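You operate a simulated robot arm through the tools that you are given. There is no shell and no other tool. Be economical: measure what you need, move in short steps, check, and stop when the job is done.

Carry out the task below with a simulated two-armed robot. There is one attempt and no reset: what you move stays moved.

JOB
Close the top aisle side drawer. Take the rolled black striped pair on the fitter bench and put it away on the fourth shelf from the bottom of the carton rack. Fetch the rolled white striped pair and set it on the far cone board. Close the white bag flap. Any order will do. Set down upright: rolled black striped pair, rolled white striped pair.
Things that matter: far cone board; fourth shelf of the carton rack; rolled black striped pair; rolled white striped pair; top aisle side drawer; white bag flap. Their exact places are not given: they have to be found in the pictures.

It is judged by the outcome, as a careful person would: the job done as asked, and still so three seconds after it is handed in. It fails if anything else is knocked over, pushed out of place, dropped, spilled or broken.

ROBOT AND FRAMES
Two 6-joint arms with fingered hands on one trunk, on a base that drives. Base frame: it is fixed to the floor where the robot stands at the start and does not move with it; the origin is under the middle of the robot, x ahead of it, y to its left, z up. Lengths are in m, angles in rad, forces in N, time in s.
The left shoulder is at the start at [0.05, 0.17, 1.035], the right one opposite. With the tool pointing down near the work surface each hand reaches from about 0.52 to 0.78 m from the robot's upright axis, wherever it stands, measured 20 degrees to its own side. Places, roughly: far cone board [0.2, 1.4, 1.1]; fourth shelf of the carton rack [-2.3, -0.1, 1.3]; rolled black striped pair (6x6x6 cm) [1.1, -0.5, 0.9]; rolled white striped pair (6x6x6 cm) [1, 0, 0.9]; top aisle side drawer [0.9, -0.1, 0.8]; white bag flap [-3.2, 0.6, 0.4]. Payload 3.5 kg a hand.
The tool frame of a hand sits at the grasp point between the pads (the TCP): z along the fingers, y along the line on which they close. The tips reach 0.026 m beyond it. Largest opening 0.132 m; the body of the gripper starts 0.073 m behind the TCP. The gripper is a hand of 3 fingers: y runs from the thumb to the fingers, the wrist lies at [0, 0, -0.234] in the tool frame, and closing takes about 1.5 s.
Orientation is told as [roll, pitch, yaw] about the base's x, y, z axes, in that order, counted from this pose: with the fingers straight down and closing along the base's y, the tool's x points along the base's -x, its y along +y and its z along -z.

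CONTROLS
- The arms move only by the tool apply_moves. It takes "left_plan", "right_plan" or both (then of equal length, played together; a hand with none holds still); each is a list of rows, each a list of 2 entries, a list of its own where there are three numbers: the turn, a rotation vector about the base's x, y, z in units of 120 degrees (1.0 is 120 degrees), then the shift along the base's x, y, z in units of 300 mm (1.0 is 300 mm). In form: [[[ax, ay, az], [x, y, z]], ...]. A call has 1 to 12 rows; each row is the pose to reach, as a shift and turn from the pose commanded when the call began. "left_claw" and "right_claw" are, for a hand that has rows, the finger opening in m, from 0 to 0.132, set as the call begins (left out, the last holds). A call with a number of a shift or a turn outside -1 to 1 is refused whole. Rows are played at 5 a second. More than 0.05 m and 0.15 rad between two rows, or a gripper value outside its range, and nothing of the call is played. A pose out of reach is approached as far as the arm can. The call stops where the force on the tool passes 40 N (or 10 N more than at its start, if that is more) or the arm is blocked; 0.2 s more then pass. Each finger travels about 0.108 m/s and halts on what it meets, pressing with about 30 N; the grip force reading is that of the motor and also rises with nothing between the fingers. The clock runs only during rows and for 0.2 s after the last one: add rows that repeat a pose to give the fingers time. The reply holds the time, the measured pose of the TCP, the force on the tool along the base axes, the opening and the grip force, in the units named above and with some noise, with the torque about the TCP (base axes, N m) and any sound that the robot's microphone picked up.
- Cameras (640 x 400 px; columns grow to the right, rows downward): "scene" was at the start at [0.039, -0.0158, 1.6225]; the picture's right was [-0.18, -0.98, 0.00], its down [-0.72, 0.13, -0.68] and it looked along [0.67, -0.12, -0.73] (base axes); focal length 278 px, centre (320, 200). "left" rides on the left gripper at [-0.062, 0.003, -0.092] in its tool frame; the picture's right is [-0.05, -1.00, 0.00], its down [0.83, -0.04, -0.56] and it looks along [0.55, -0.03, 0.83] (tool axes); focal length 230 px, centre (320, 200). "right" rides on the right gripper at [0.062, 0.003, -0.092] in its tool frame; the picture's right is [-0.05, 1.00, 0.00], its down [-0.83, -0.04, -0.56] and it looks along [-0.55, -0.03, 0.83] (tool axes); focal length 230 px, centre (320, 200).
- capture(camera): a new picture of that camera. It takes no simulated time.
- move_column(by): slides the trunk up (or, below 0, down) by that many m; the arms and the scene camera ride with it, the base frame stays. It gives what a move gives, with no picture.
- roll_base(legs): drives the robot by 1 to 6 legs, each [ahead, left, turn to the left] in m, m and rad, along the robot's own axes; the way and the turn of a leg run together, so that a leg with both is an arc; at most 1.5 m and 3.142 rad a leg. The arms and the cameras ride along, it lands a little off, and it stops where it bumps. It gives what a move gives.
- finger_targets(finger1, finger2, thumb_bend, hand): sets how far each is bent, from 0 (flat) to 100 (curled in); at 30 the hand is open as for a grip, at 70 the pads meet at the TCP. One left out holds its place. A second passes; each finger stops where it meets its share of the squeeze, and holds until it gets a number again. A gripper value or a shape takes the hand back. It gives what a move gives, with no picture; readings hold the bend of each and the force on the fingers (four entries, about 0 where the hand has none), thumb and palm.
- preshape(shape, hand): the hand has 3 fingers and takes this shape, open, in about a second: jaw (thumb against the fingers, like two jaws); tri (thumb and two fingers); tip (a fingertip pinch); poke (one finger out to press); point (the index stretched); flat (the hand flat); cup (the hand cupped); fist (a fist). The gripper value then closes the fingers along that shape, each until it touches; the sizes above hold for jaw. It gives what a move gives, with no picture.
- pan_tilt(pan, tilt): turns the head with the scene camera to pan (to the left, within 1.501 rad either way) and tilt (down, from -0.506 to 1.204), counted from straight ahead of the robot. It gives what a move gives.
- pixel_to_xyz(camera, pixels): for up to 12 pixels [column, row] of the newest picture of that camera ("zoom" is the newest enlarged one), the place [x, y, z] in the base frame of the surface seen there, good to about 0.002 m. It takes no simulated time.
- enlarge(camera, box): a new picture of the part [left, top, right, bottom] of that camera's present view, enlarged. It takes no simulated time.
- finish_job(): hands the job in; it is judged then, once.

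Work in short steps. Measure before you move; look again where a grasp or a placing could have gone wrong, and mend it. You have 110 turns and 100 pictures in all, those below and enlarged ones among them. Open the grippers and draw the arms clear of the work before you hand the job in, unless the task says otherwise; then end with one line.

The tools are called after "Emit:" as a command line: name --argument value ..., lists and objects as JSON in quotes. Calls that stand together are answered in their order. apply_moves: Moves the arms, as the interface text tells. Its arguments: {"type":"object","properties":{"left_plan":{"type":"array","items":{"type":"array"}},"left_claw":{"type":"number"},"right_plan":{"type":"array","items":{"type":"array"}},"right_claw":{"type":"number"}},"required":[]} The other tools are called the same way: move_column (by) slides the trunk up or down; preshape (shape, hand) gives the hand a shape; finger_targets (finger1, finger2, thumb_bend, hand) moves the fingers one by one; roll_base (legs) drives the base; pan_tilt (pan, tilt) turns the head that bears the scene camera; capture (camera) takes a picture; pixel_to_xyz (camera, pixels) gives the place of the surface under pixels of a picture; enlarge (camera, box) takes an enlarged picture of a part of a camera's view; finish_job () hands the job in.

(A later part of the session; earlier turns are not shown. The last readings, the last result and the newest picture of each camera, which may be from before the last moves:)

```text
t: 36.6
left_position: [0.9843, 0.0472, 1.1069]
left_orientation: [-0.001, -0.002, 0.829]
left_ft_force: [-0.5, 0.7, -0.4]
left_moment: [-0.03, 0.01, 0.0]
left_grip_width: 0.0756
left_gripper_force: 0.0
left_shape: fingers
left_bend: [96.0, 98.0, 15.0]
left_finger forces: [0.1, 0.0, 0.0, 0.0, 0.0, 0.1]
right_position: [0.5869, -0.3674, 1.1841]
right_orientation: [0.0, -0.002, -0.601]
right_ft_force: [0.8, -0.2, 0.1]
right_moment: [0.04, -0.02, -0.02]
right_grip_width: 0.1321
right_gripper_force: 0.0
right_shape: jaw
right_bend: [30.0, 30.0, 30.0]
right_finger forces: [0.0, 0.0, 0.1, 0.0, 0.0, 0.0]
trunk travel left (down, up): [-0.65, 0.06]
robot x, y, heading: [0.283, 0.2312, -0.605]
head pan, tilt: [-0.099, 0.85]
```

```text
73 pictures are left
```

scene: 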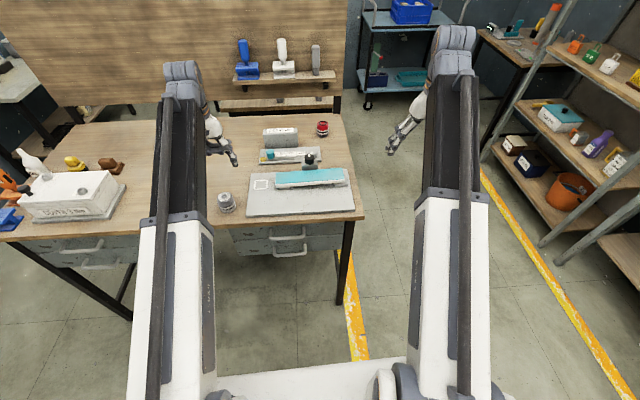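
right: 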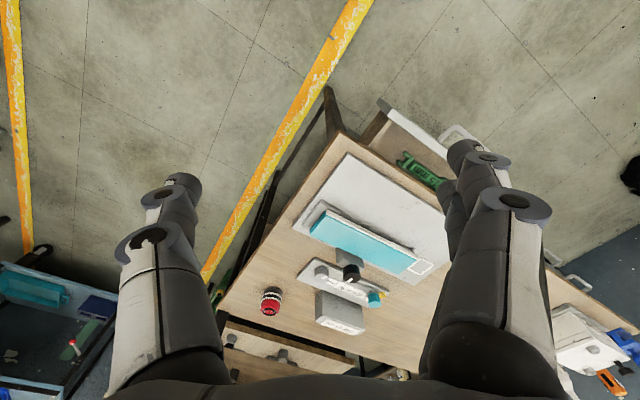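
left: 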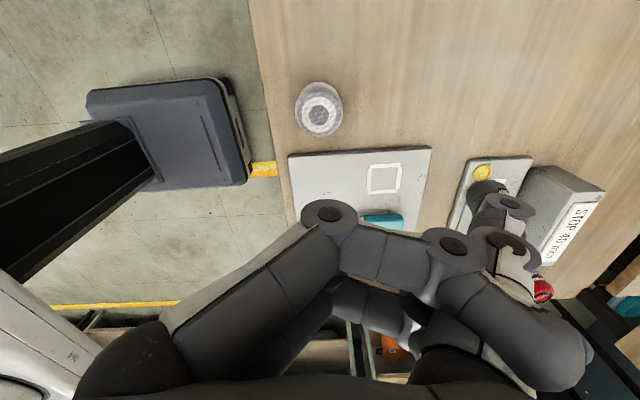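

The fingers curl past the thumb and stay hooked. I try the "flat" shape, which may swing the thumb aside.

Emit:
preshape --hand "left" --shape "flat"

Emit:
capture --camera "left"

```text
t: 37.5
left_position: [0.9852, 0.0481, 1.1073]
left_orientation: [-0.001, -0.001, 0.83]
left_ft_force: [0.0, 0.6, 0.3]
left_moment: [0.0, -0.02, 0.0]
left_grip_width: 0.1262
left_gripper_force: 0.0
left_shape: flat
left_bend: [19.0, 25.0, 16.0]
left_finger forces: [0.1, 0.0, 0.0, 0.0, 0.0, 0.0]
right_position: [0.5882, -0.3668, 1.1843]
right_orientation: [-0.001, -0.001, -0.603]
right_ft_force: [-0.1, 0.2, 1.0]
right_moment: [-0.02, 0.03, -0.02]
right_grip_width: 0.1318
right_gripper_force: 0.0
right_shape: jaw
right_bend: [30.0, 30.0, 30.0]
right_finger forces: [0.1, 0.0, 0.1, 0.0, 0.0, 0.0]
trunk travel left (down, up): [-0.65, 0.06]
robot x, y, heading: [0.2815, 0.2271, -0.605]
head pan, tilt: [-0.099, 0.85]
```

```text
72 pictures are left
```

left: 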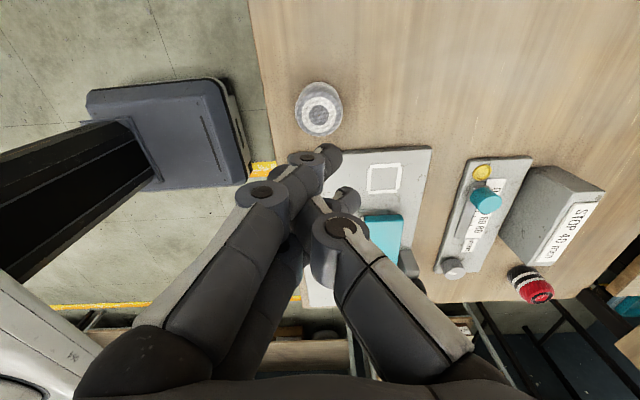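

Flat freed the fingers. Now back to the jaw shape.

Emit:
preshape --hand "left" --shape "jaw"

Emit:
capture --camera "left"

```text
t: 38.4
left_position: [0.9849, 0.0476, 1.1061]
left_orientation: [-0.003, 0.0, 0.831]
left_ft_force: [0.4, 0.5, -0.1]
left_moment: [0.0, 0.0, 0.02]
left_grip_width: 0.1321
left_gripper_force: 0.1
left_shape: jaw
left_bend: [30.0, 30.0, 30.0]
left_finger forces: [0.0, 0.0, 0.1, 0.0, 0.0, 0.1]
right_position: [0.5888, -0.3679, 1.1839]
right_orientation: [0.0, 0.001, -0.602]
right_ft_force: [-1.5, -0.2, 0.0]
right_moment: [-0.01, -0.01, -0.03]
right_grip_width: 0.1321
right_gripper_force: 0.1
right_shape: jaw
right_bend: [30.0, 30.0, 30.0]
right_finger forces: [0.0, 0.1, 0.0, 0.0, 0.0, 0.1]
trunk travel left (down, up): [-0.65, 0.06]
robot x, y, heading: [0.2806, 0.2315, -0.599]
head pan, tilt: [-0.099, 0.85]
```

```text
71 pictures are left
```

left: 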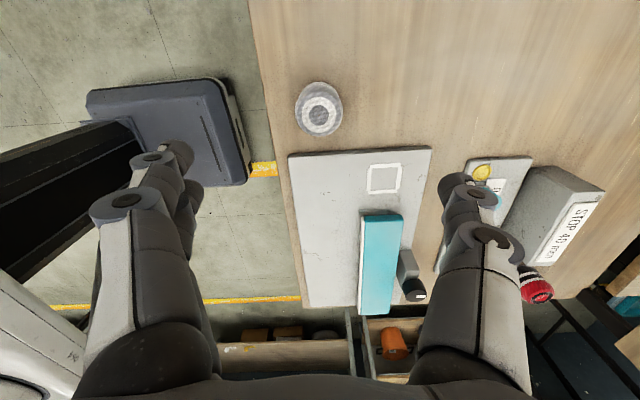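

Jaw is open, TCP is right above the pair. I descend to z≈0.912 in steps.

Emit:
apply_moves --left_plan '[[[0, 0, 0], [0, 0, -0.15]], [[0, 0, 0], [0, 0, -0.3]], [[0, 0, 0], [0, 0, -0.42]], [[0, 0, 0], [0, 0, -0.5]], [[0, 0, 0], [0, 0, -0.58]], [[0, 0, 0], [0, 0, -0.645]]]'

Emit:
capture --camera "left"

```text
t: 39.8
left_position: [0.986, 0.0492, 0.9141]
left_orientation: [-0.001, -0.001, 0.829]
left_ft_force: [0.4, -0.6, -1.2]
left_moment: [0.0, -0.02, 0.03]
left_grip_width: 0.1318
left_gripper_force: 0.0
left_shape: jaw
left_bend: [30.0, 30.0, 30.0]
left_finger forces: [0.1, 0.0, 0.1, 0.1, 0.1, 0.0]
right_position: [0.5891, -0.3678, 1.1846]
right_orientation: [0.002, 0.001, -0.601]
right_ft_force: [-0.1, 0.7, 0.7]
right_moment: [0.0, 0.02, 0.0]
right_grip_width: 0.1321
right_gripper_force: 0.0
right_shape: jaw
right_bend: [30.0, 30.0, 30.0]
right_finger forces: [0.0, 0.0, 0.0, 0.1, 0.1, 0.1]
trunk travel left (down, up): [-0.65, 0.06]
robot x, y, heading: [0.2834, 0.2265, -0.602]
head pan, tilt: [-0.099, 0.85]
```

```text
70 pictures are left
```

left: 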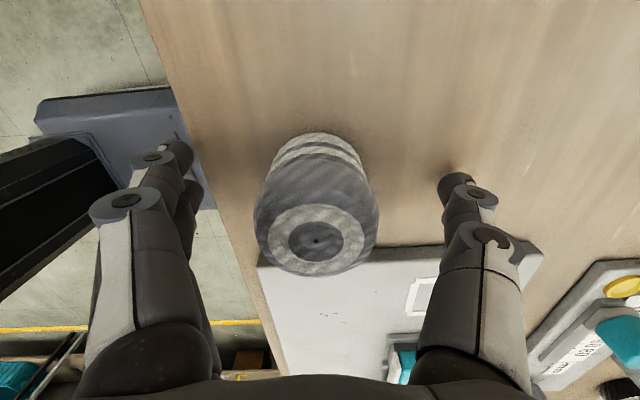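

The pair is centred between the fingers. I close the jaw with holding rows.

Emit:
apply_moves --left_plan '[[[0, 0, 0], [0, 0, 0]], [[0, 0, 0], [0, 0, 0]], [[0, 0, 0], [0, 0, 0]], [[0, 0, 0], [0, 0, 0]], [[0, 0, 0], [0, 0, 0]], [[0, 0, 0], [0, 0, 0]], [[0, 0, 0], [0, 0, 0]], [[0, 0, 0], [0, 0, 0]]]' --left_claw 0.03

Emit:
apply_moves --left_plan '[[[0, 0, 0], [0, 0, 0.08]], [[0, 0, 0], [0, 0, 0.2]], [[0, 0, 0], [0, 0, 0.35]], [[0, 0, 0], [0, 0, 0.5]], [[0, 0, 0], [0, 0, 0.65]], [[0, 0, 0], [0, 0, 0.8]]]'

Emit:
capture --camera "left"

```text
t: 41.6
left_position: [0.9864, 0.0487, 0.9148]
left_orientation: [-0.002, 0.001, 0.832]
left_ft_force: [0.3, -0.2, -0.2]
left_moment: [0.0, 0.0, 0.02]
left_grip_width: 0.0438
left_gripper_force: 30.3
left_shape: jaw
left_bend: [74.0, 74.0, 70.0]
left_finger forces: [13.3, 13.8, 0.0, 0.0, 27.3, 0.0]
right_position: [0.5873, -0.3688, 1.1835]
right_orientation: [0.0, 0.0, -0.603]
right_ft_force: [-0.3, 0.1, 0.5]
right_moment: [-0.04, 0.01, 0.0]
right_grip_width: 0.1318
right_gripper_force: 0.0
right_shape: jaw
right_bend: [30.0, 30.0, 30.0]
right_finger forces: [0.0, 0.0, 0.2, 0.0, 0.0, 0.0]
trunk travel left (down, up): [-0.65, 0.06]
robot x, y, heading: [0.2814, 0.2292, -0.605]
head pan, tilt: [-0.099, 0.85]
```

```text
t: 43.0
left_position: [0.9867, 0.0497, 1.1541]
left_orientation: [-0.004, 0.001, 0.832]
left_ft_force: [0.3, 0.3, -0.6]
left_moment: [0.02, 0.0, -0.01]
left_grip_width: 0.0438
left_gripper_force: 30.1
left_shape: jaw
left_bend: [74.0, 74.0, 70.0]
left_finger forces: [13.6, 14.0, 0.0, 0.0, 27.2, 0.1]
right_position: [0.5881, -0.368, 1.184]
right_orientation: [-0.002, 0.003, -0.601]
right_ft_force: [-0.5, 0.3, -1.1]
right_moment: [-0.01, 0.04, -0.01]
right_grip_width: 0.1319
right_gripper_force: 0.1
right_shape: jaw
right_bend: [30.0, 30.0, 30.0]
right_finger forces: [0.0, 0.0, 0.0, 0.1, 0.0, 0.0]
trunk travel left (down, up): [-0.65, 0.06]
robot x, y, heading: [0.2832, 0.2298, -0.601]
head pan, tilt: [-0.099, 0.85]
```

```text
69 pictures are left
```

left: 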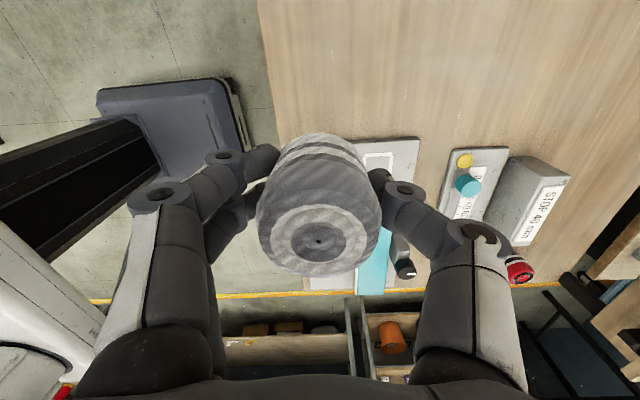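

The white pair is held. Next I plan the drive to the aisle corner for the black pair; I check shelf and cart positions on the right.

Emit:
capture --camera "scene"

Emit:
pixel_to_xyz --camera "scene" --pixels '[[367, 106], [500, 150], [560, 262], [640, 250], [323, 128], [490, 30], [580, 60], [620, 90]]'

```text
68 pictures are left
```

scene: 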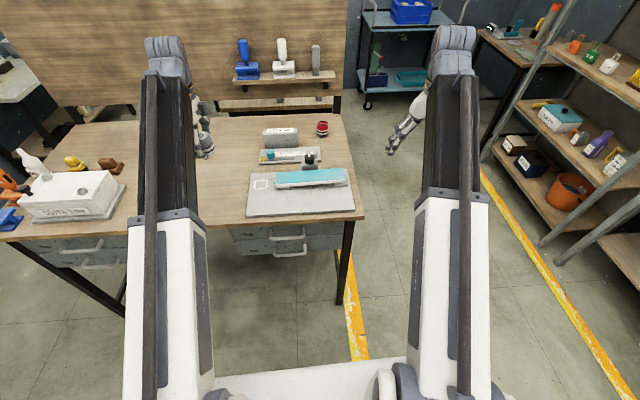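

```text
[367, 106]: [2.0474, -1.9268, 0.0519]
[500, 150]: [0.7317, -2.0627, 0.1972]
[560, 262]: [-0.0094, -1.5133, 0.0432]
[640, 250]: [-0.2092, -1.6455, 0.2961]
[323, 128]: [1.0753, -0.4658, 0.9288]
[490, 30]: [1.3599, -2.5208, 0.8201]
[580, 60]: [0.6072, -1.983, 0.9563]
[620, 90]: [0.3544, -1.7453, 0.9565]
```

The aisle is wide (shelf at t≈−1.2). I sidestep right, go ahead past the bench corner, and turn left to bring the right hand over the black pair.

Emit:
roll_base --legs '[[0, -0.6, 0], [0.51, 0, 0], [0, 0, 1.08]]'

Emit:
capture --camera "scene"

Emit:
capture --camera "right"

```text
t: 51.7
left_position: [0.8468, -0.0079, 1.1539]
left_orientation: [-0.004, 0.001, 1.923]
left_ft_force: [0.2, -0.2, -1.3]
left_moment: [0.0, 0.02, -0.02]
left_grip_width: 0.0432
left_gripper_force: 30.4
left_shape: jaw
left_bend: [74.0, 74.0, 70.0]
left_finger forces: [13.4, 13.7, 0.1, 0.1, 26.9, 0.0]
right_position: [1.0336, -0.553, 1.1839]
right_orientation: [0.001, 0.001, 0.493]
right_ft_force: [0.0, 0.8, 0.1]
right_moment: [-0.01, -0.02, -0.02]
right_grip_width: 0.1317
right_gripper_force: 0.0
right_shape: jaw
right_bend: [30.0, 30.0, 30.0]
right_finger forces: [0.0, 0.0, 0.0, 0.0, 0.1, 0.0]
trunk travel left (down, up): [-0.65, 0.06]
robot x, y, heading: [0.3654, -0.5517, 0.491]
head pan, tilt: [-0.099, 0.85]
```

```text
67 pictures are left
```

scene: 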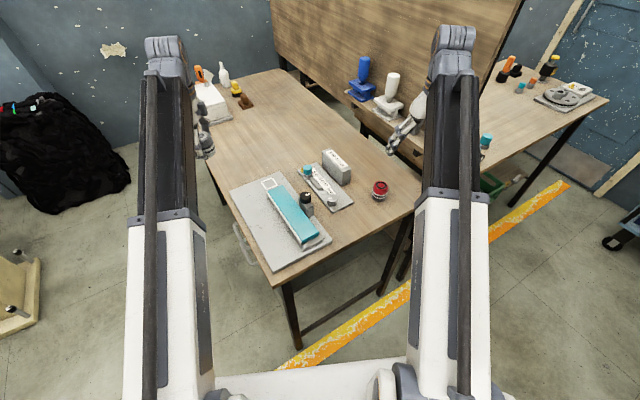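

```text
66 pictures are left
```

right: 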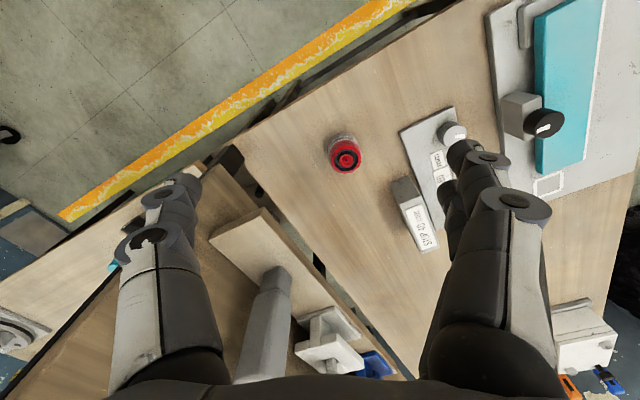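

I measure the black pair and nearby shelf edge in the pictures.

Emit:
pixel_to_xyz --camera "right" --pixels '[[346, 158], [331, 158], [364, 152], [343, 138], [348, 172], [215, 235], [320, 320], [400, 190], [400, 130]]'

Emit:
pixel_to_xyz --camera "scene" --pixels '[[379, 187], [371, 193], [388, 193], [379, 200], [340, 170], [395, 115]]'

```text
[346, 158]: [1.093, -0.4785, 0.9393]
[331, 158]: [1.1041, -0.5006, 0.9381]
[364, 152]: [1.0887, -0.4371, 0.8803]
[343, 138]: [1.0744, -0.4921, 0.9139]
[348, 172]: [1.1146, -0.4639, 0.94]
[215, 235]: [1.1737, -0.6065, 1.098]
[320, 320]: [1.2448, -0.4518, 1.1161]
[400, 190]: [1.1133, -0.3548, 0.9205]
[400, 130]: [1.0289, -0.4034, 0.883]
```

```text
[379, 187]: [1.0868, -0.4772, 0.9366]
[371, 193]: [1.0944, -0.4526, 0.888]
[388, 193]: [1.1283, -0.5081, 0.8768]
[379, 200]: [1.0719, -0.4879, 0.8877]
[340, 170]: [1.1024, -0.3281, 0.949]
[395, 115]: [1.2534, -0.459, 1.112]
```

Black pair centre is (1.092,-0.479); a wall shelf lip at z≈1.1 is ~9 cm behind it, the stop box ~11 cm to the left. I yaw the right hand -0.8 rad and shift above the pair.

Emit:
apply_moves --right_plan '[[[0, 0, -0.0637], [0.03, 0.04, 0]], [[0, 0, -0.1274], [0.06, 0.08, 0]], [[0, 0, -0.191], [0.1, 0.12, 0]], [[0, 0, -0.255], [0.14, 0.17, 0]], [[0, 0, -0.318], [0.17, 0.21, 0]], [[0, 0, -0.382], [0.195, 0.247, 0]], [[0, 0, -0.382], [0.195, 0.247, -0.1]]]' --right_claw 0.115

Emit:
capture --camera "right"

Emit:
pixel_to_xyz --camera "right" --pixels '[[320, 120], [320, 150], [300, 140], [340, 140]]'

```text
t: 53.3
left_position: [0.8469, -0.0071, 1.154]
left_orientation: [0.0, 0.001, 1.924]
left_ft_force: [0.1, 0.0, -1.0]
left_moment: [-0.01, 0.03, -0.02]
left_grip_width: 0.0436
left_gripper_force: 29.5
left_shape: jaw
left_bend: [74.0, 74.0, 70.0]
left_finger forces: [13.3, 13.8, 0.0, 0.0, 27.1, 0.1]
right_position: [1.0918, -0.4771, 1.155]
right_orientation: [0.0, 0.0, -0.31]
right_ft_force: [0.0, 0.0, 0.4]
right_moment: [0.01, -0.02, -0.01]
right_grip_width: 0.115
right_gripper_force: 0.0
right_shape: jaw
right_bend: [51.0, 51.0, 48.0]
right_finger forces: [0.1, 0.0, 0.0, 0.0, 0.0, 0.0]
trunk travel left (down, up): [-0.65, 0.06]
robot x, y, heading: [0.3632, -0.5531, 0.491]
head pan, tilt: [-0.099, 0.85]
```

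```text
65 pictures are left
```

right: 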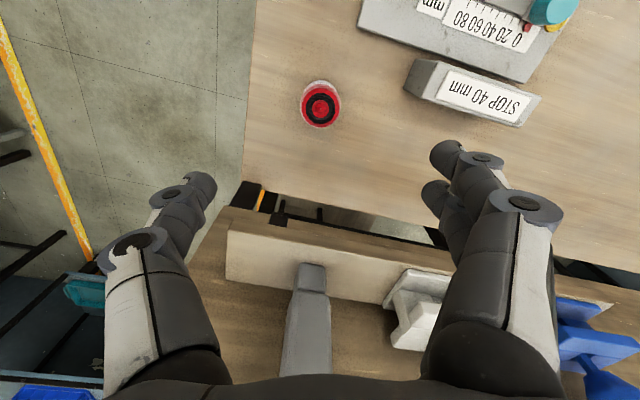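

```text
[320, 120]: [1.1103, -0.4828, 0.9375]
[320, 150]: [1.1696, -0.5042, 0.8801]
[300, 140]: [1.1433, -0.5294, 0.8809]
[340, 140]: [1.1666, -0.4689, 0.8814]
```

Aligned: the pair's top centre is at (320,106), matching the TCP. I descend to z≈0.915.

Emit:
apply_moves --right_plan '[[[0, 0, 0], [0, -0.003, -0.15]], [[0, 0, 0], [0, -0.005, -0.3]], [[0, 0, 0], [0, -0.005, -0.45]], [[0, 0, 0], [0, -0.005, -0.55]], [[0, 0, 0], [0, -0.005, -0.65]], [[0, 0, 0], [0, -0.005, -0.73]], [[0, 0, 0], [0, -0.005, -0.8]]]'

Emit:
capture --camera "right"

```text
t: 54.9
left_position: [0.8473, -0.0086, 1.1535]
left_orientation: [-0.004, -0.001, 1.923]
left_ft_force: [0.3, -0.1, -0.7]
left_moment: [-0.01, 0.01, -0.01]
left_grip_width: 0.0432
left_gripper_force: 30.2
left_shape: jaw
left_bend: [74.0, 74.0, 70.0]
left_finger forces: [13.4, 13.8, 0.0, 0.0, 27.1, 0.1]
right_position: [1.0944, -0.4799, 0.9118]
right_orientation: [0.0, 0.0, -0.308]
right_ft_force: [0.1, -1.0, 0.0]
right_moment: [0.0, 0.0, -0.02]
right_grip_width: 0.115
right_gripper_force: 0.1
right_shape: jaw
right_bend: [51.0, 51.0, 48.0]
right_finger forces: [0.0, 0.0, 0.0, 0.0, 0.0, 0.0]
trunk travel left (down, up): [-0.65, 0.06]
robot x, y, heading: [0.3652, -0.5466, 0.491]
head pan, tilt: [-0.099, 0.85]
```

```text
64 pictures are left
```

right: 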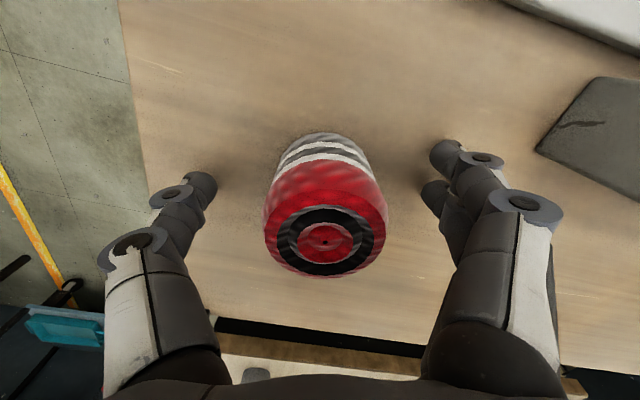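

Centred. I close and lift.

Emit:
apply_moves --right_plan '[[[0, 0, 0], [0, 0, 0]], [[0, 0, 0], [0, 0, 0]], [[0, 0, 0], [0, 0, 0]], [[0, 0, 0], [0, 0, 0]], [[0, 0, 0], [0, 0, 0]], [[0, 0, 0], [0, 0, 0]], [[0, 0, 0], [0, 0, 0]], [[0, 0, 0], [0, 0, 0]]]' --right_claw 0.03

Emit:
apply_moves --right_plan '[[[0, 0, 0], [0, 0, 0.08]], [[0, 0, 0], [0, 0, 0.2]], [[0, 0, 0], [0, 0, 0.35]], [[0, 0, 0], [0, 0, 0.5]], [[0, 0, 0], [0, 0, 0.65]], [[0, 0, 0], [0, 0, 0.8]], [[0, 0, 0], [-0.13, 0, 0.9]], [[0, 0, 0], [-0.26, 0, 0.9]]]'

Emit:
capture --camera "right"

```text
t: 56.7
left_position: [0.8471, -0.0079, 1.1542]
left_orientation: [-0.003, 0.001, 1.924]
left_ft_force: [0.3, 0.9, -1.0]
left_moment: [0.02, 0.01, -0.02]
left_grip_width: 0.0434
left_gripper_force: 30.2
left_shape: jaw
left_bend: [74.0, 74.0, 70.0]
left_finger forces: [13.4, 13.8, 0.0, 0.1, 27.0, 0.0]
right_position: [1.0947, -0.4793, 0.9121]
right_orientation: [0.001, 0.001, -0.307]
right_ft_force: [0.3, 0.3, -0.2]
right_moment: [0.02, 0.01, 0.01]
right_grip_width: 0.0436
right_gripper_force: 30.2
right_shape: jaw
right_bend: [74.0, 73.0, 70.0]
right_finger forces: [12.8, 14.0, 0.0, 0.1, 27.2, 0.1]
trunk travel left (down, up): [-0.65, 0.06]
robot x, y, heading: [0.3621, -0.5474, 0.494]
head pan, tilt: [-0.099, 0.85]
```

```text
t: 58.5
left_position: [0.8469, -0.008, 1.154]
left_orientation: [-0.001, 0.001, 1.922]
left_ft_force: [-0.2, 0.4, -1.0]
left_moment: [0.02, 0.01, 0.06]
left_grip_width: 0.0434
left_gripper_force: 30.0
left_shape: jaw
left_bend: [74.0, 74.0, 70.0]
left_finger forces: [13.5, 13.7, 0.0, 0.0, 27.0, 0.0]
right_position: [1.0156, -0.4803, 1.1865]
right_orientation: [-0.001, 0.003, -0.308]
right_ft_force: [-0.3, -0.6, -0.6]
right_moment: [0.0, -0.01, -0.03]
right_grip_width: 0.0434
right_gripper_force: 29.1
right_shape: jaw
right_bend: [74.0, 73.0, 70.0]
right_finger forces: [12.8, 14.0, 0.1, 0.0, 27.3, 0.0]
trunk travel left (down, up): [-0.65, 0.06]
robot x, y, heading: [0.3627, -0.5505, 0.495]
head pan, tilt: [-0.099, 0.85]
```

```text
63 pictures are left
```

right: 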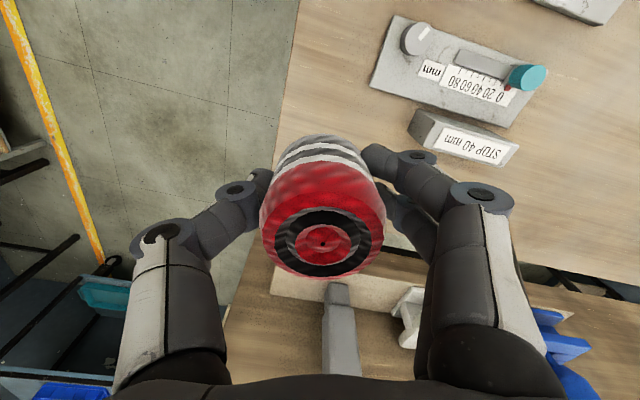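

Both pairs are held. I back away from the bench, turn left to face the cone machine, go to about (0.05,-0.05) and look.

Emit:
roll_base --legs '[[-0.35, 0, 0], [0, 0, 1.076], [0.65, 0, 0]]'

Emit:
pan_tilt --pan 0.0 --tilt 0.45

Emit:
capture --camera "scene"

```text
t: 66.7
left_position: [-0.1674, 0.63, 1.1538]
left_orientation: [-0.001, 0.001, 2.981]
left_ft_force: [0.6, 1.4, -0.1]
left_moment: [-0.02, -0.01, -0.01]
left_grip_width: 0.0428
left_gripper_force: 30.1
left_shape: jaw
left_bend: [74.0, 74.0, 70.0]
left_finger forces: [13.4, 13.6, 0.0, 0.0, 26.9, 0.0]
right_position: [0.3259, 0.5442, 1.1855]
right_orientation: [0.001, 0.001, 0.748]
right_ft_force: [-0.7, -0.4, -1.1]
right_moment: [-0.05, 0.01, -0.01]
right_grip_width: 0.0433
right_gripper_force: 29.5
right_shape: jaw
right_bend: [74.0, 73.0, 70.0]
right_finger forces: [13.1, 14.0, 0.1, 0.1, 27.2, 0.1]
trunk travel left (down, up): [-0.65, 0.06]
robot x, y, heading: [0.0668, -0.0603, 1.551]
head pan, tilt: [-0.099, 0.85]
```

```text
t: 67.6
left_position: [-0.1673, 0.6285, 1.1543]
left_orientation: [-0.002, 0.002, 2.982]
left_ft_force: [-0.4, 0.5, 0.1]
left_moment: [0.02, 0.03, 0.0]
left_grip_width: 0.0436
left_gripper_force: 29.7
left_shape: jaw
left_bend: [74.0, 74.0, 70.0]
left_finger forces: [13.4, 13.6, 0.0, 0.1, 27.0, 0.1]
right_position: [0.3262, 0.5447, 1.1872]
right_orientation: [-0.001, 0.001, 0.75]
right_ft_force: [-0.1, -0.2, -0.6]
right_moment: [-0.02, 0.0, 0.01]
right_grip_width: 0.0433
right_gripper_force: 30.2
right_shape: jaw
right_bend: [74.0, 73.0, 70.0]
right_finger forces: [13.0, 13.9, 0.1, 0.0, 27.0, 0.0]
trunk travel left (down, up): [-0.65, 0.06]
robot x, y, heading: [0.0694, -0.0618, 1.546]
head pan, tilt: [0.0, 0.45]
```

```text
62 pictures are left
```

scene: 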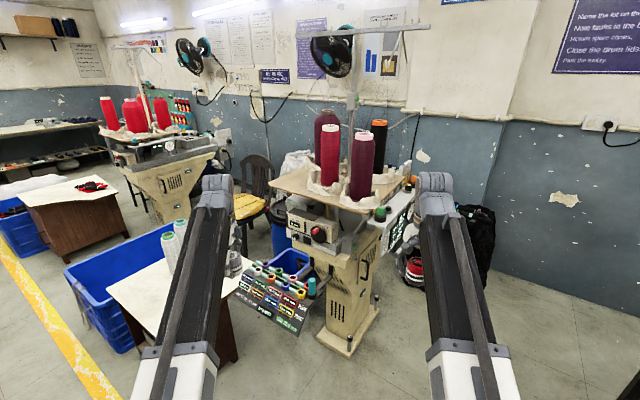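

I zoom in on the board and measure the free area at its left side.

Emit:
enlarge --camera "scene" --box '[230, 90, 430, 270]'

Emit:
pixel_to_xyz --camera "scene" --pixels '[[272, 186], [285, 178], [296, 172], [300, 190], [310, 195], [362, 210], [325, 195], [290, 184], [308, 166], [262, 285], [235, 280], [195, 275]]'

```text
2.22 times, centred on (330, 180) of scene
```

zoom: 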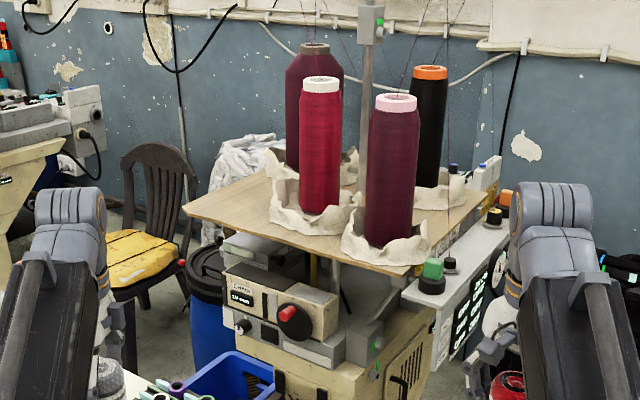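

```text
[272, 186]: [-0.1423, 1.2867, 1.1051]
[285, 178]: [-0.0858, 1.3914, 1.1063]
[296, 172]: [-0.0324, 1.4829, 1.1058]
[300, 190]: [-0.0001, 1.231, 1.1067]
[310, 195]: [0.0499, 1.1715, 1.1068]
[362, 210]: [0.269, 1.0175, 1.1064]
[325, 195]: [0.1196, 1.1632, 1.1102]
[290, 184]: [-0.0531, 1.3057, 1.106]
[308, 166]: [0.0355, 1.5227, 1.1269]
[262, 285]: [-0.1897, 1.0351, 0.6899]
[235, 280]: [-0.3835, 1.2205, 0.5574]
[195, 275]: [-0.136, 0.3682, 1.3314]
```

I check the bowl edges next to the candidate spot (-0.05,1.31).

Emit:
pixel_to_xyz --camera "zoom" --pixels '[[271, 218], [275, 195], [268, 165], [245, 205], [260, 190], [225, 205], [190, 207], [262, 178], [320, 205], [390, 240], [300, 160], [250, 235]]'

```text
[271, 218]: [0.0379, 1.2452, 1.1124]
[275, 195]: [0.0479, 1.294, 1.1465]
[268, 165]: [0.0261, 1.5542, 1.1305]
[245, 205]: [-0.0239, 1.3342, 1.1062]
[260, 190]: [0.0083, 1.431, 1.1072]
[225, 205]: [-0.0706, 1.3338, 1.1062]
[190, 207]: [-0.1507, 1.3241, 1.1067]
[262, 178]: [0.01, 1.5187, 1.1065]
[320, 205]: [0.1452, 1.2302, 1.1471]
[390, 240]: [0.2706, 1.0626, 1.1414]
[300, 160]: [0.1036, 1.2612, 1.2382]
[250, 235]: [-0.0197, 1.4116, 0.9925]
```

The spot (-0.055,1.335) is free with ~8 cm to edges and bowl. I check floor obstacles in front of the machine before driving in.

Emit:
pixel_to_xyz --camera "scene" --pixels '[[350, 352], [318, 335], [378, 310], [298, 335], [240, 300], [232, 360], [310, 280], [265, 325], [300, 320], [290, 265], [385, 215], [410, 200]]'

Emit:
capture --camera "left"

```text
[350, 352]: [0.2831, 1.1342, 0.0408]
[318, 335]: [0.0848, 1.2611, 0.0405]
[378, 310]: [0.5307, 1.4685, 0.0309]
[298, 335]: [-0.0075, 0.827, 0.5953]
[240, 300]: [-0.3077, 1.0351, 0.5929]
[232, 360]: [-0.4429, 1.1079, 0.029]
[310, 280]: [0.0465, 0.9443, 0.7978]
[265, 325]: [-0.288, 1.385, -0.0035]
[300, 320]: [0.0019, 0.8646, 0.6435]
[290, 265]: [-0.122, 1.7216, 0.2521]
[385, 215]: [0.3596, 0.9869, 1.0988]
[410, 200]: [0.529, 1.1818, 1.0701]
```

```text
60 pictures are left
```

left: 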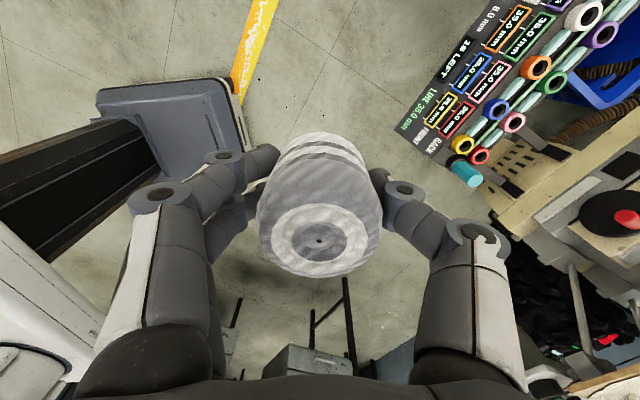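

The spool tray's nearest corner is (-0.0,0.82,0.6). I swing the right hand to the right side and raise the trunk so that only the left hand enters above the board.

Emit:
apply_moves --right_plan '[[[0, 0, 0], [0.11, -0.05, 0]], [[0, 0, 0], [0.22, -0.11, 0]], [[0, 0, 0], [0.32, -0.19, 0]], [[0, 0, 0], [0.42, -0.28, 0]], [[0, 0, 0], [0.52, -0.38, 0]], [[0, 0, 0], [0.61, -0.49, 0]], [[0, 0, 0], [0.69, -0.6, 0]], [[0, 0, 0], [0.76, -0.72, 0]], [[0, 0, 0], [0.82, -0.84, 0]], [[0, 0, 0], [0.86, -0.96, 0]]]'

Emit:
move_column --by 0.05

Emit:
roll_base --legs '[[0.5, -0.065, 0.02]]'

Emit:
pan_tilt --pan 0.15 --tilt 0.7

Emit:
capture --camera "scene"

```text
t: 69.8
left_position: [-0.1682, 0.6284, 1.1534]
left_orientation: [-0.002, -0.001, 2.981]
left_ft_force: [-0.1, 0.7, -1.3]
left_moment: [0.02, 0.02, 0.04]
left_grip_width: 0.0432
left_gripper_force: 30.3
left_shape: jaw
left_bend: [74.0, 74.0, 70.0]
left_finger forces: [13.4, 13.6, 0.0, 0.0, 26.9, 0.1]
right_position: [0.5985, 0.2631, 1.1493]
right_orientation: [-0.002, -0.011, 0.749]
right_ft_force: [-0.7, -0.3, -0.9]
right_moment: [0.0, -0.04, 0.04]
right_grip_width: 0.0432
right_gripper_force: 30.2
right_shape: jaw
right_bend: [74.0, 73.0, 70.0]
right_finger forces: [13.0, 14.1, 0.0, 0.1, 27.3, 0.1]
right hand out of reach, approached as far as the arm can: row 4, 5, 6, 7, 8, 9, 10
trunk travel left (down, up): [-0.65, 0.06]
robot x, y, heading: [0.0678, -0.0551, 1.547]
head pan, tilt: [0.0, 0.45]
```

```text
t: 70.7
left_position: [-0.1677, 0.6296, 1.2031]
left_orientation: [-0.003, 0.001, 2.981]
left_ft_force: [0.0, -1.0, -1.3]
left_moment: [0.01, 0.02, -0.01]
left_grip_width: 0.0434
left_gripper_force: 29.8
left_shape: jaw
left_bend: [74.0, 74.0, 70.0]
left_finger forces: [13.4, 13.7, 0.0, 0.0, 26.9, 0.0]
right_position: [0.5982, 0.2631, 1.2004]
right_orientation: [-0.001, -0.012, 0.749]
right_ft_force: [0.3, 1.1, -1.1]
right_moment: [-0.02, 0.0, -0.01]
right_grip_width: 0.0432
right_gripper_force: 30.0
right_shape: jaw
right_bend: [74.0, 73.0, 70.0]
right_finger forces: [13.0, 14.1, 0.0, 0.0, 27.2, 0.1]
trunk travel left (down, up): [-0.7, 0.01]
robot x, y, heading: [0.0679, -0.0632, 1.549]
head pan, tilt: [0.0, 0.45]
```

```text
t: 73.7
left_position: [-0.1007, 1.1277, 1.2033]
left_orientation: [0.0, 0.0, 2.99]
left_ft_force: [0.5, -0.3, -0.5]
left_moment: [0.01, -0.01, 0.0]
left_grip_width: 0.0432
left_gripper_force: 29.9
left_shape: jaw
left_bend: [74.0, 74.0, 70.0]
left_finger forces: [13.3, 13.5, 0.0, 0.0, 26.8, 0.1]
right_position: [0.6685, 0.7705, 1.1987]
right_orientation: [-0.001, -0.013, 0.759]
right_ft_force: [0.1, 0.2, -0.7]
right_moment: [0.01, 0.0, -0.01]
right_grip_width: 0.0429
right_gripper_force: 30.2
right_shape: jaw
right_bend: [74.0, 73.0, 70.0]
right_finger forces: [13.1, 14.0, 0.0, 0.0, 27.2, 0.1]
trunk travel left (down, up): [-0.7, 0.01]
robot x, y, heading: [0.1381, 0.439, 1.556]
head pan, tilt: [0.0, 0.45]
```

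```text
t: 74.4
left_position: [-0.1008, 1.1292, 1.2032]
left_orientation: [-0.002, -0.001, 2.989]
left_ft_force: [-0.2, -0.4, -0.5]
left_moment: [0.0, -0.02, -0.01]
left_grip_width: 0.0432
left_gripper_force: 29.6
left_shape: jaw
left_bend: [74.0, 74.0, 70.0]
left_finger forces: [13.4, 13.6, 0.0, 0.1, 26.9, 0.0]
right_position: [0.6696, 0.7696, 1.2]
right_orientation: [0.0, -0.013, 0.758]
right_ft_force: [0.8, 0.0, -0.4]
right_moment: [0.0, 0.01, 0.01]
right_grip_width: 0.0434
right_gripper_force: 30.2
right_shape: jaw
right_bend: [74.0, 73.0, 70.0]
right_finger forces: [13.0, 14.1, 0.1, 0.1, 27.3, 0.0]
trunk travel left (down, up): [-0.7, 0.01]
robot x, y, heading: [0.1414, 0.4463, 1.558]
head pan, tilt: [0.15, 0.7]
```

```text
59 pictures are left
```

scene: 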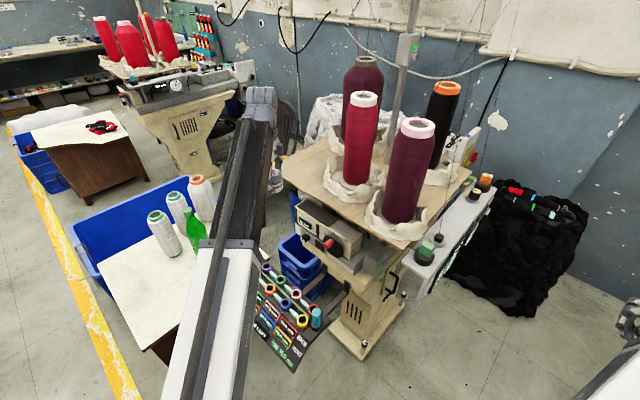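

Clear path. I drive ahead another 0.15 m, bringing the left hand over the board's free corner.

Emit:
roll_base --legs '[[0.15, -0.02, 0]]'

Emit:
capture --camera "left"

Emit:
capture --camera "scene"

```text
t: 75.8
left_position: [-0.0766, 1.2844, 1.2033]
left_orientation: [0.001, 0.001, 2.989]
left_ft_force: [-0.1, 0.1, -0.6]
left_moment: [-0.02, 0.02, 0.01]
left_grip_width: 0.0432
left_gripper_force: 29.7
left_shape: jaw
left_bend: [74.0, 74.0, 70.0]
left_finger forces: [13.3, 13.6, 0.1, 0.1, 26.9, 0.0]
right_position: [0.6915, 0.9268, 1.1989]
right_orientation: [-0.002, -0.013, 0.757]
right_ft_force: [-0.4, 0.2, 0.2]
right_moment: [-0.02, 0.0, 0.0]
right_grip_width: 0.0432
right_gripper_force: 29.8
right_shape: jaw
right_bend: [74.0, 73.0, 70.0]
right_finger forces: [13.0, 14.1, 0.0, 0.0, 27.3, 0.1]
trunk travel left (down, up): [-0.7, 0.01]
robot x, y, heading: [0.163, 0.5987, 1.56]
head pan, tilt: [0.15, 0.7]
```

```text
58 pictures are left
```

left: 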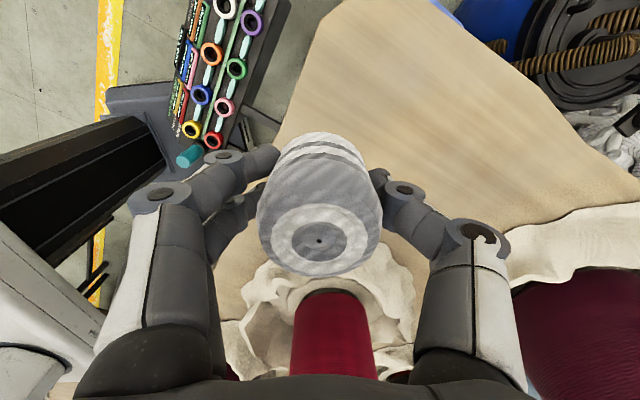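

```text
57 pictures are left
```

scene: 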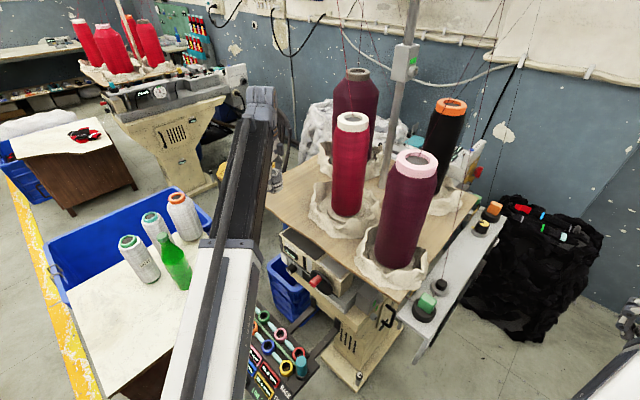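

I measure board edges and bowl rims from the left camera to set the final spot.

Emit:
pixel_to_xyz --camera "left" --pixels '[[330, 8], [425, 5], [285, 110], [560, 110], [450, 120], [400, 255], [275, 268], [540, 230], [480, 180], [420, 160]]'

```text
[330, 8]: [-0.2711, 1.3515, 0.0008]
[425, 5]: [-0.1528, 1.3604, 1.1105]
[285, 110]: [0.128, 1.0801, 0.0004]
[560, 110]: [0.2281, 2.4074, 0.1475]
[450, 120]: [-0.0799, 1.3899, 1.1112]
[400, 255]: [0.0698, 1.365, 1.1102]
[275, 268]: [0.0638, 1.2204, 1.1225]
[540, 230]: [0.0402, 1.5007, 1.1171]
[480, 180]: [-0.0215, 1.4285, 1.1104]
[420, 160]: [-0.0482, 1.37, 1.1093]
```

Spot set at (-0.05,1.335), surface z 1.109. I shift there, then lower gently to touch.

Emit:
apply_moves --left_plan '[[[0, 0, 0], [0.045, 0.085, 0]], [[0, 0, 0], [0.09, 0.17, 0]], [[0, 0, 0], [0.09, 0.17, -0.06]], [[0, 0, 0], [0.09, 0.17, -0.12]], [[0, 0, 0], [0.09, 0.17, -0.15]], [[0, 0, 0], [0.09, 0.17, -0.17]], [[0, 0, 0], [0.09, 0.17, -0.18]]]'

Emit:
capture --camera "left"

```text
t: 77.5
left_position: [-0.0499, 1.3257, 1.1485]
left_orientation: [-0.004, -0.003, 2.989]
left_ft_force: [-0.2, 0.2, -0.8]
left_moment: [0.03, 0.02, 0.02]
left_grip_width: 0.0432
left_gripper_force: 30.1
left_shape: jaw
left_bend: [74.0, 74.0, 70.0]
left_finger forces: [13.6, 13.7, 0.1, 0.0, 26.9, 0.1]
left hand out of reach, approached as far as the arm can: row 2, 3, 4, 5, 6, 7
right_position: [0.6905, 0.9259, 1.2]
right_orientation: [0.0, -0.01, 0.757]
right_ft_force: [0.0, -0.7, -0.5]
right_moment: [0.01, -0.03, 0.01]
right_grip_width: 0.0434
right_gripper_force: 29.2
right_shape: jaw
right_bend: [74.0, 73.0, 70.0]
right_finger forces: [13.0, 14.0, 0.1, 0.0, 27.3, 0.0]
trunk travel left (down, up): [-0.7, 0.01]
robot x, y, heading: [0.1664, 0.5963, 1.559]
head pan, tilt: [0.15, 0.7]
```

```text
56 pictures are left
```

left: 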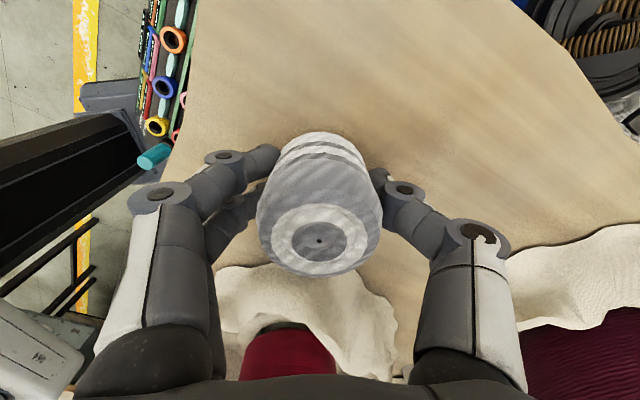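

At (-0.050,1.326) with no contact force yet; I lower in 2 mm steps.

Emit:
apply_moves --left_plan '[[[0, 0, 0], [0, 0, -0.007]], [[0, 0, 0], [0, 0, -0.014]], [[0, 0, 0], [0, 0, -0.014]]]'

Emit:
enlarge --camera "left" --box '[220, 100, 420, 225]'

```text
t: 78.2
left_position: [-0.0484, 1.3263, 1.1431]
left_orientation: [-0.002, -0.001, 2.99]
left_ft_force: [0.3, -0.1, -0.2]
left_moment: [-0.02, 0.04, -0.01]
left_grip_width: 0.0434
left_gripper_force: 29.7
left_shape: jaw
left_bend: [74.0, 74.0, 70.0]
left_finger forces: [13.6, 13.6, 0.0, 0.0, 27.0, 0.0]
right_position: [0.6914, 0.9255, 1.1982]
right_orientation: [-0.002, -0.012, 0.758]
right_ft_force: [0.2, -0.7, -0.4]
right_moment: [0.03, -0.01, -0.01]
right_grip_width: 0.0432
right_gripper_force: 30.1
right_shape: jaw
right_bend: [74.0, 73.0, 70.0]
right_finger forces: [13.0, 14.1, 0.0, 0.1, 27.2, 0.0]
trunk travel left (down, up): [-0.7, 0.01]
robot x, y, heading: [0.1658, 0.5956, 1.557]
head pan, tilt: [0.15, 0.7]
```

```text
3.20 times, centred on (320, 162) of left
```

zoom: 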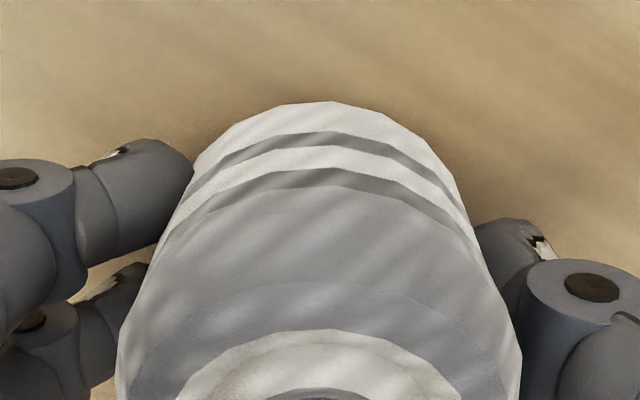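

Force nearly unchanged; lower a further 4 mm watching force.

Emit:
apply_moves --left_plan '[[[0, 0, 0], [0, 0, -0.007]], [[0, 0, 0], [0, 0, -0.013]], [[0, 0, 0], [0, 0, -0.013]]]'

```text
t: 79.0
left_position: [-0.0487, 1.3257, 1.1428]
left_orientation: [-0.007, -0.001, 2.99]
left_ft_force: [2.0, 6.1, 21.6]
left_moment: [0.25, -0.06, -0.04]
left_grip_width: 0.0443
left_gripper_force: 30.2
left_shape: jaw
left_bend: [74.0, 74.0, 70.0]
left_finger forces: [14.0, 14.5, 0.1, 0.1, 34.0, 0.1]
right_position: [0.691, 0.9243, 1.1999]
right_orientation: [-0.001, -0.011, 0.756]
right_ft_force: [0.1, 0.3, -2.0]
right_moment: [-0.01, -0.02, 0.0]
right_grip_width: 0.0433
right_gripper_force: 30.2
right_shape: jaw
right_bend: [74.0, 73.0, 70.0]
right_finger forces: [13.1, 14.1, 0.0, 0.0, 27.1, 0.0]
trunk travel left (down, up): [-0.7, 0.01]
robot x, y, heading: [0.1655, 0.5957, 1.558]
head pan, tilt: [0.15, 0.7]
```

Contact (21 N). I ease up 2–3 mm of command, open the fingers fully, and then lift straight up.

Emit:
apply_moves --left_plan '[[[0, 0, 0], [0, 0, 0.01]], [[0, 0, 0], [0, 0, 0.01]]]'

Emit:
apply_moves --left_plan '[[[0, 0, 0], [0, 0, 0]], [[0, 0, 0], [0, 0, 0]], [[0, 0, 0], [0, 0, 0]], [[0, 0, 0], [0, 0, 0]], [[0, 0, 0], [0, 0, 0]], [[0, 0, 0], [0, 0, 0]]]' --left_claw 0.12

Emit:
apply_moves --left_plan '[[[0, 0, 0], [0, 0, 0.08]], [[0, 0, 0], [0, 0, 0.18]], [[0, 0, 0], [0, 0, 0.3]], [[0, 0, 0], [0, 0, 0.4]]]'

Emit:
capture --camera "left"

```text
t: 79.7
left_position: [-0.0486, 1.3251, 1.1432]
left_orientation: [-0.001, -0.001, 2.989]
left_ft_force: [1.0, 4.6, 13.3]
left_moment: [0.24, -0.07, -0.05]
left_grip_width: 0.0441
left_gripper_force: 29.9
left_shape: jaw
left_bend: [74.0, 74.0, 70.0]
left_finger forces: [13.8, 14.6, 0.0, 0.0, 33.0, 0.0]
right_position: [0.6912, 0.9257, 1.2004]
right_orientation: [-0.002, -0.014, 0.758]
right_ft_force: [-1.6, -0.4, -0.6]
right_moment: [0.02, -0.02, 0.01]
right_grip_width: 0.0432
right_gripper_force: 30.2
right_shape: jaw
right_bend: [74.0, 73.0, 70.0]
right_finger forces: [13.0, 14.0, 0.1, 0.1, 27.2, 0.0]
trunk travel left (down, up): [-0.7, 0.01]
robot x, y, heading: [0.1664, 0.5993, 1.556]
head pan, tilt: [0.15, 0.7]
```

```text
t: 81.0
left_position: [-0.0504, 1.3248, 1.1413]
left_orientation: [0.0, 0.0, 2.988]
left_ft_force: [-0.4, 0.1, -0.6]
left_moment: [0.0, 0.0, -0.05]
left_grip_width: 0.1198
left_gripper_force: 0.0
left_shape: jaw
left_bend: [47.0, 47.0, 43.0]
left_finger forces: [0.0, 0.0, 0.1, 0.1, 0.0, 0.0]
right_position: [0.6907, 0.926, 1.1996]
right_orientation: [-0.002, -0.011, 0.758]
right_ft_force: [0.1, -0.3, -1.0]
right_moment: [0.0, 0.02, -0.01]
right_grip_width: 0.0433
right_gripper_force: 30.4
right_shape: jaw
right_bend: [74.0, 73.0, 70.0]
right_finger forces: [13.0, 14.1, 0.0, 0.0, 27.1, 0.0]
trunk travel left (down, up): [-0.7, 0.01]
robot x, y, heading: [0.1639, 0.5991, 1.556]
head pan, tilt: [0.15, 0.7]
```

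```text
t: 82.0
left_position: [-0.0487, 1.293, 1.2473]
left_orientation: [-0.003, -0.001, 2.989]
left_ft_force: [-0.4, -0.1, 0.6]
left_moment: [0.02, -0.01, -0.04]
left_grip_width: 0.1199
left_gripper_force: 0.0
left_shape: jaw
left_bend: [47.0, 47.0, 43.0]
left_finger forces: [0.0, 0.1, 0.1, 0.1, 0.0, 0.0]
left hand out of reach, approached as far as the arm can: row 1, 2, 3, 4
right_position: [0.6907, 0.9254, 1.1997]
right_orientation: [-0.003, -0.012, 0.757]
right_ft_force: [-0.3, -0.2, -1.0]
right_moment: [0.0, 0.02, 0.01]
right_grip_width: 0.0435
right_gripper_force: 30.5
right_shape: jaw
right_bend: [74.0, 73.0, 70.0]
right_finger forces: [13.0, 14.1, 0.0, 0.0, 27.2, 0.0]
trunk travel left (down, up): [-0.7, 0.01]
robot x, y, heading: [0.1622, 0.5985, 1.556]
head pan, tilt: [0.15, 0.7]
```

```text
54 pictures are left
```

left: 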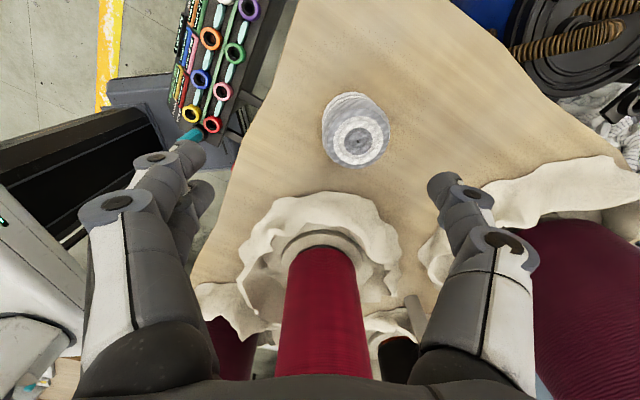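

White pair stands upright on the board. I back off 0.6 m and turn left toward the rack direction, then look.

Emit:
roll_base --legs '[[-0.6, 0, 0], [0, 0, 1.58]]'

Emit:
pan_tilt --pan 0.0 --tilt 0.4

Emit:
capture --camera "scene"

```text
t: 89.1
left_position: [-0.5498, -0.1725, 1.247]
left_orientation: [-0.003, -0.001, -1.776]
left_ft_force: [0.0, 0.9, -0.5]
left_moment: [-0.07, 0.0, -0.03]
left_grip_width: 0.12
left_gripper_force: 0.1
left_shape: jaw
left_bend: [47.0, 47.0, 43.0]
left_finger forces: [0.0, 0.0, 0.0, 0.0, 0.0, 0.0]
right_position: [-0.1417, 0.5449, 1.1998]
right_orientation: [-0.002, -0.012, 2.274]
right_ft_force: [0.7, -0.5, 0.0]
right_moment: [-0.04, 0.01, 0.0]
right_grip_width: 0.0432
right_gripper_force: 29.9
right_shape: jaw
right_bend: [74.0, 73.0, 70.0]
right_finger forces: [12.7, 14.3, 0.0, 0.0, 27.2, 0.0]
trunk travel left (down, up): [-0.7, 0.01]
robot x, y, heading: [0.1585, -0.0046, 3.068]
head pan, tilt: [0.15, 0.7]
```

```text
t: 89.9
left_position: [-0.5497, -0.1735, 1.2481]
left_orientation: [-0.004, 0.0, -1.776]
left_ft_force: [0.8, 0.3, -0.8]
left_moment: [0.01, -0.01, 0.0]
left_grip_width: 0.1197
left_gripper_force: 0.0
left_shape: jaw
left_bend: [47.0, 47.0, 43.0]
left_finger forces: [0.1, 0.1, 0.0, 0.0, 0.1, 0.0]
right_position: [-0.1416, 0.5465, 1.199]
right_orientation: [-0.003, -0.014, 2.273]
right_ft_force: [0.3, -1.4, -1.5]
right_moment: [0.0, -0.01, 0.01]
right_grip_width: 0.0429
right_gripper_force: 29.9
right_shape: jaw
right_bend: [74.0, 73.0, 70.0]
right_finger forces: [12.7, 14.3, 0.0, 0.0, 27.1, 0.1]
trunk travel left (down, up): [-0.7, 0.01]
robot x, y, heading: [0.1544, -0.0025, 3.072]
head pan, tilt: [0.0, 0.4]
```

```text
53 pictures are left
```

scene: 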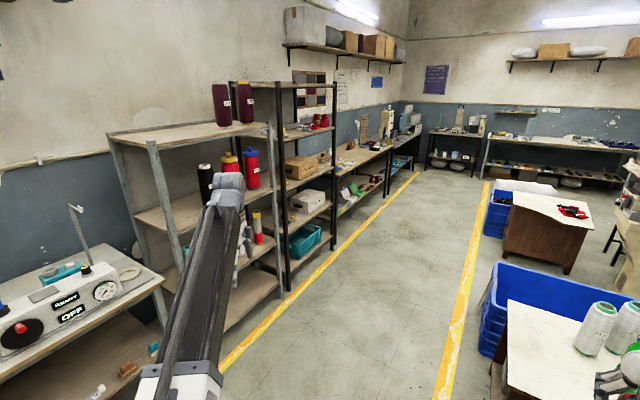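

Left of the aisle is a grey rack, then a black rack with cartons. I zoom in and measure its shelves.

Emit:
enlarge --camera "scene" --box '[220, 60, 420, 300]'

Emit:
pixel_to_xyz --camera "scene" --pixels '[[290, 290], [335, 250], [310, 128], [298, 135], [305, 172], [310, 215], [315, 245], [283, 90], [335, 85], [300, 85], [270, 260], [560, 260]]'

```text
1.67 times, centred on (320, 180) of scene
```

zoom: 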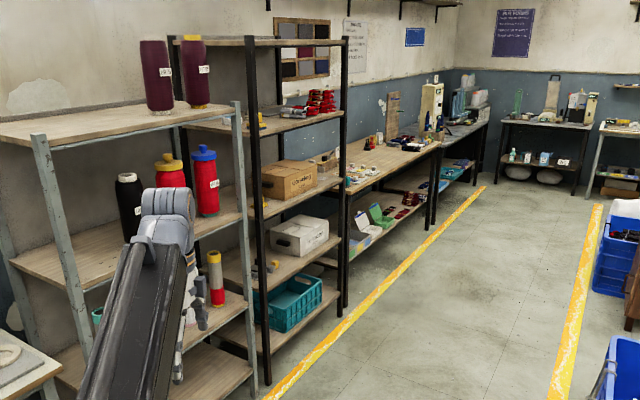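

```text
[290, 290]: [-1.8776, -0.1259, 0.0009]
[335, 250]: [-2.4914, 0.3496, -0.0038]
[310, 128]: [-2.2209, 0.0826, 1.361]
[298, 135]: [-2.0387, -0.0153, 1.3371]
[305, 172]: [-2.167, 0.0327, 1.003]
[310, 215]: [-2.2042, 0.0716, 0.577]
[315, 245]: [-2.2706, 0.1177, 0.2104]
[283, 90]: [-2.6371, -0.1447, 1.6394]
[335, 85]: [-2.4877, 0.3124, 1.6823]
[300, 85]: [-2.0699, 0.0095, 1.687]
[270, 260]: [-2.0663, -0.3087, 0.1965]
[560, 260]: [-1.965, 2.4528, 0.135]
```

The fourth shelf (red rolls on it) is at z≈1.31, top shelf at ≈1.68. I check bin/desk corners along my aisle path before driving.

Emit:
pixel_to_xyz --camera "scene" --pixels '[[485, 350], [500, 265], [505, 330], [480, 240], [505, 255], [500, 390], [545, 240]]'

```text
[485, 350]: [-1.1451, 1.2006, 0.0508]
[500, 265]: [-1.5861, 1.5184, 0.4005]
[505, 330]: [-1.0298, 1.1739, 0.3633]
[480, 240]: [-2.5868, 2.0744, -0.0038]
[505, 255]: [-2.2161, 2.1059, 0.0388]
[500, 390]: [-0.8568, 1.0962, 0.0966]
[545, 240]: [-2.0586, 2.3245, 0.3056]
```

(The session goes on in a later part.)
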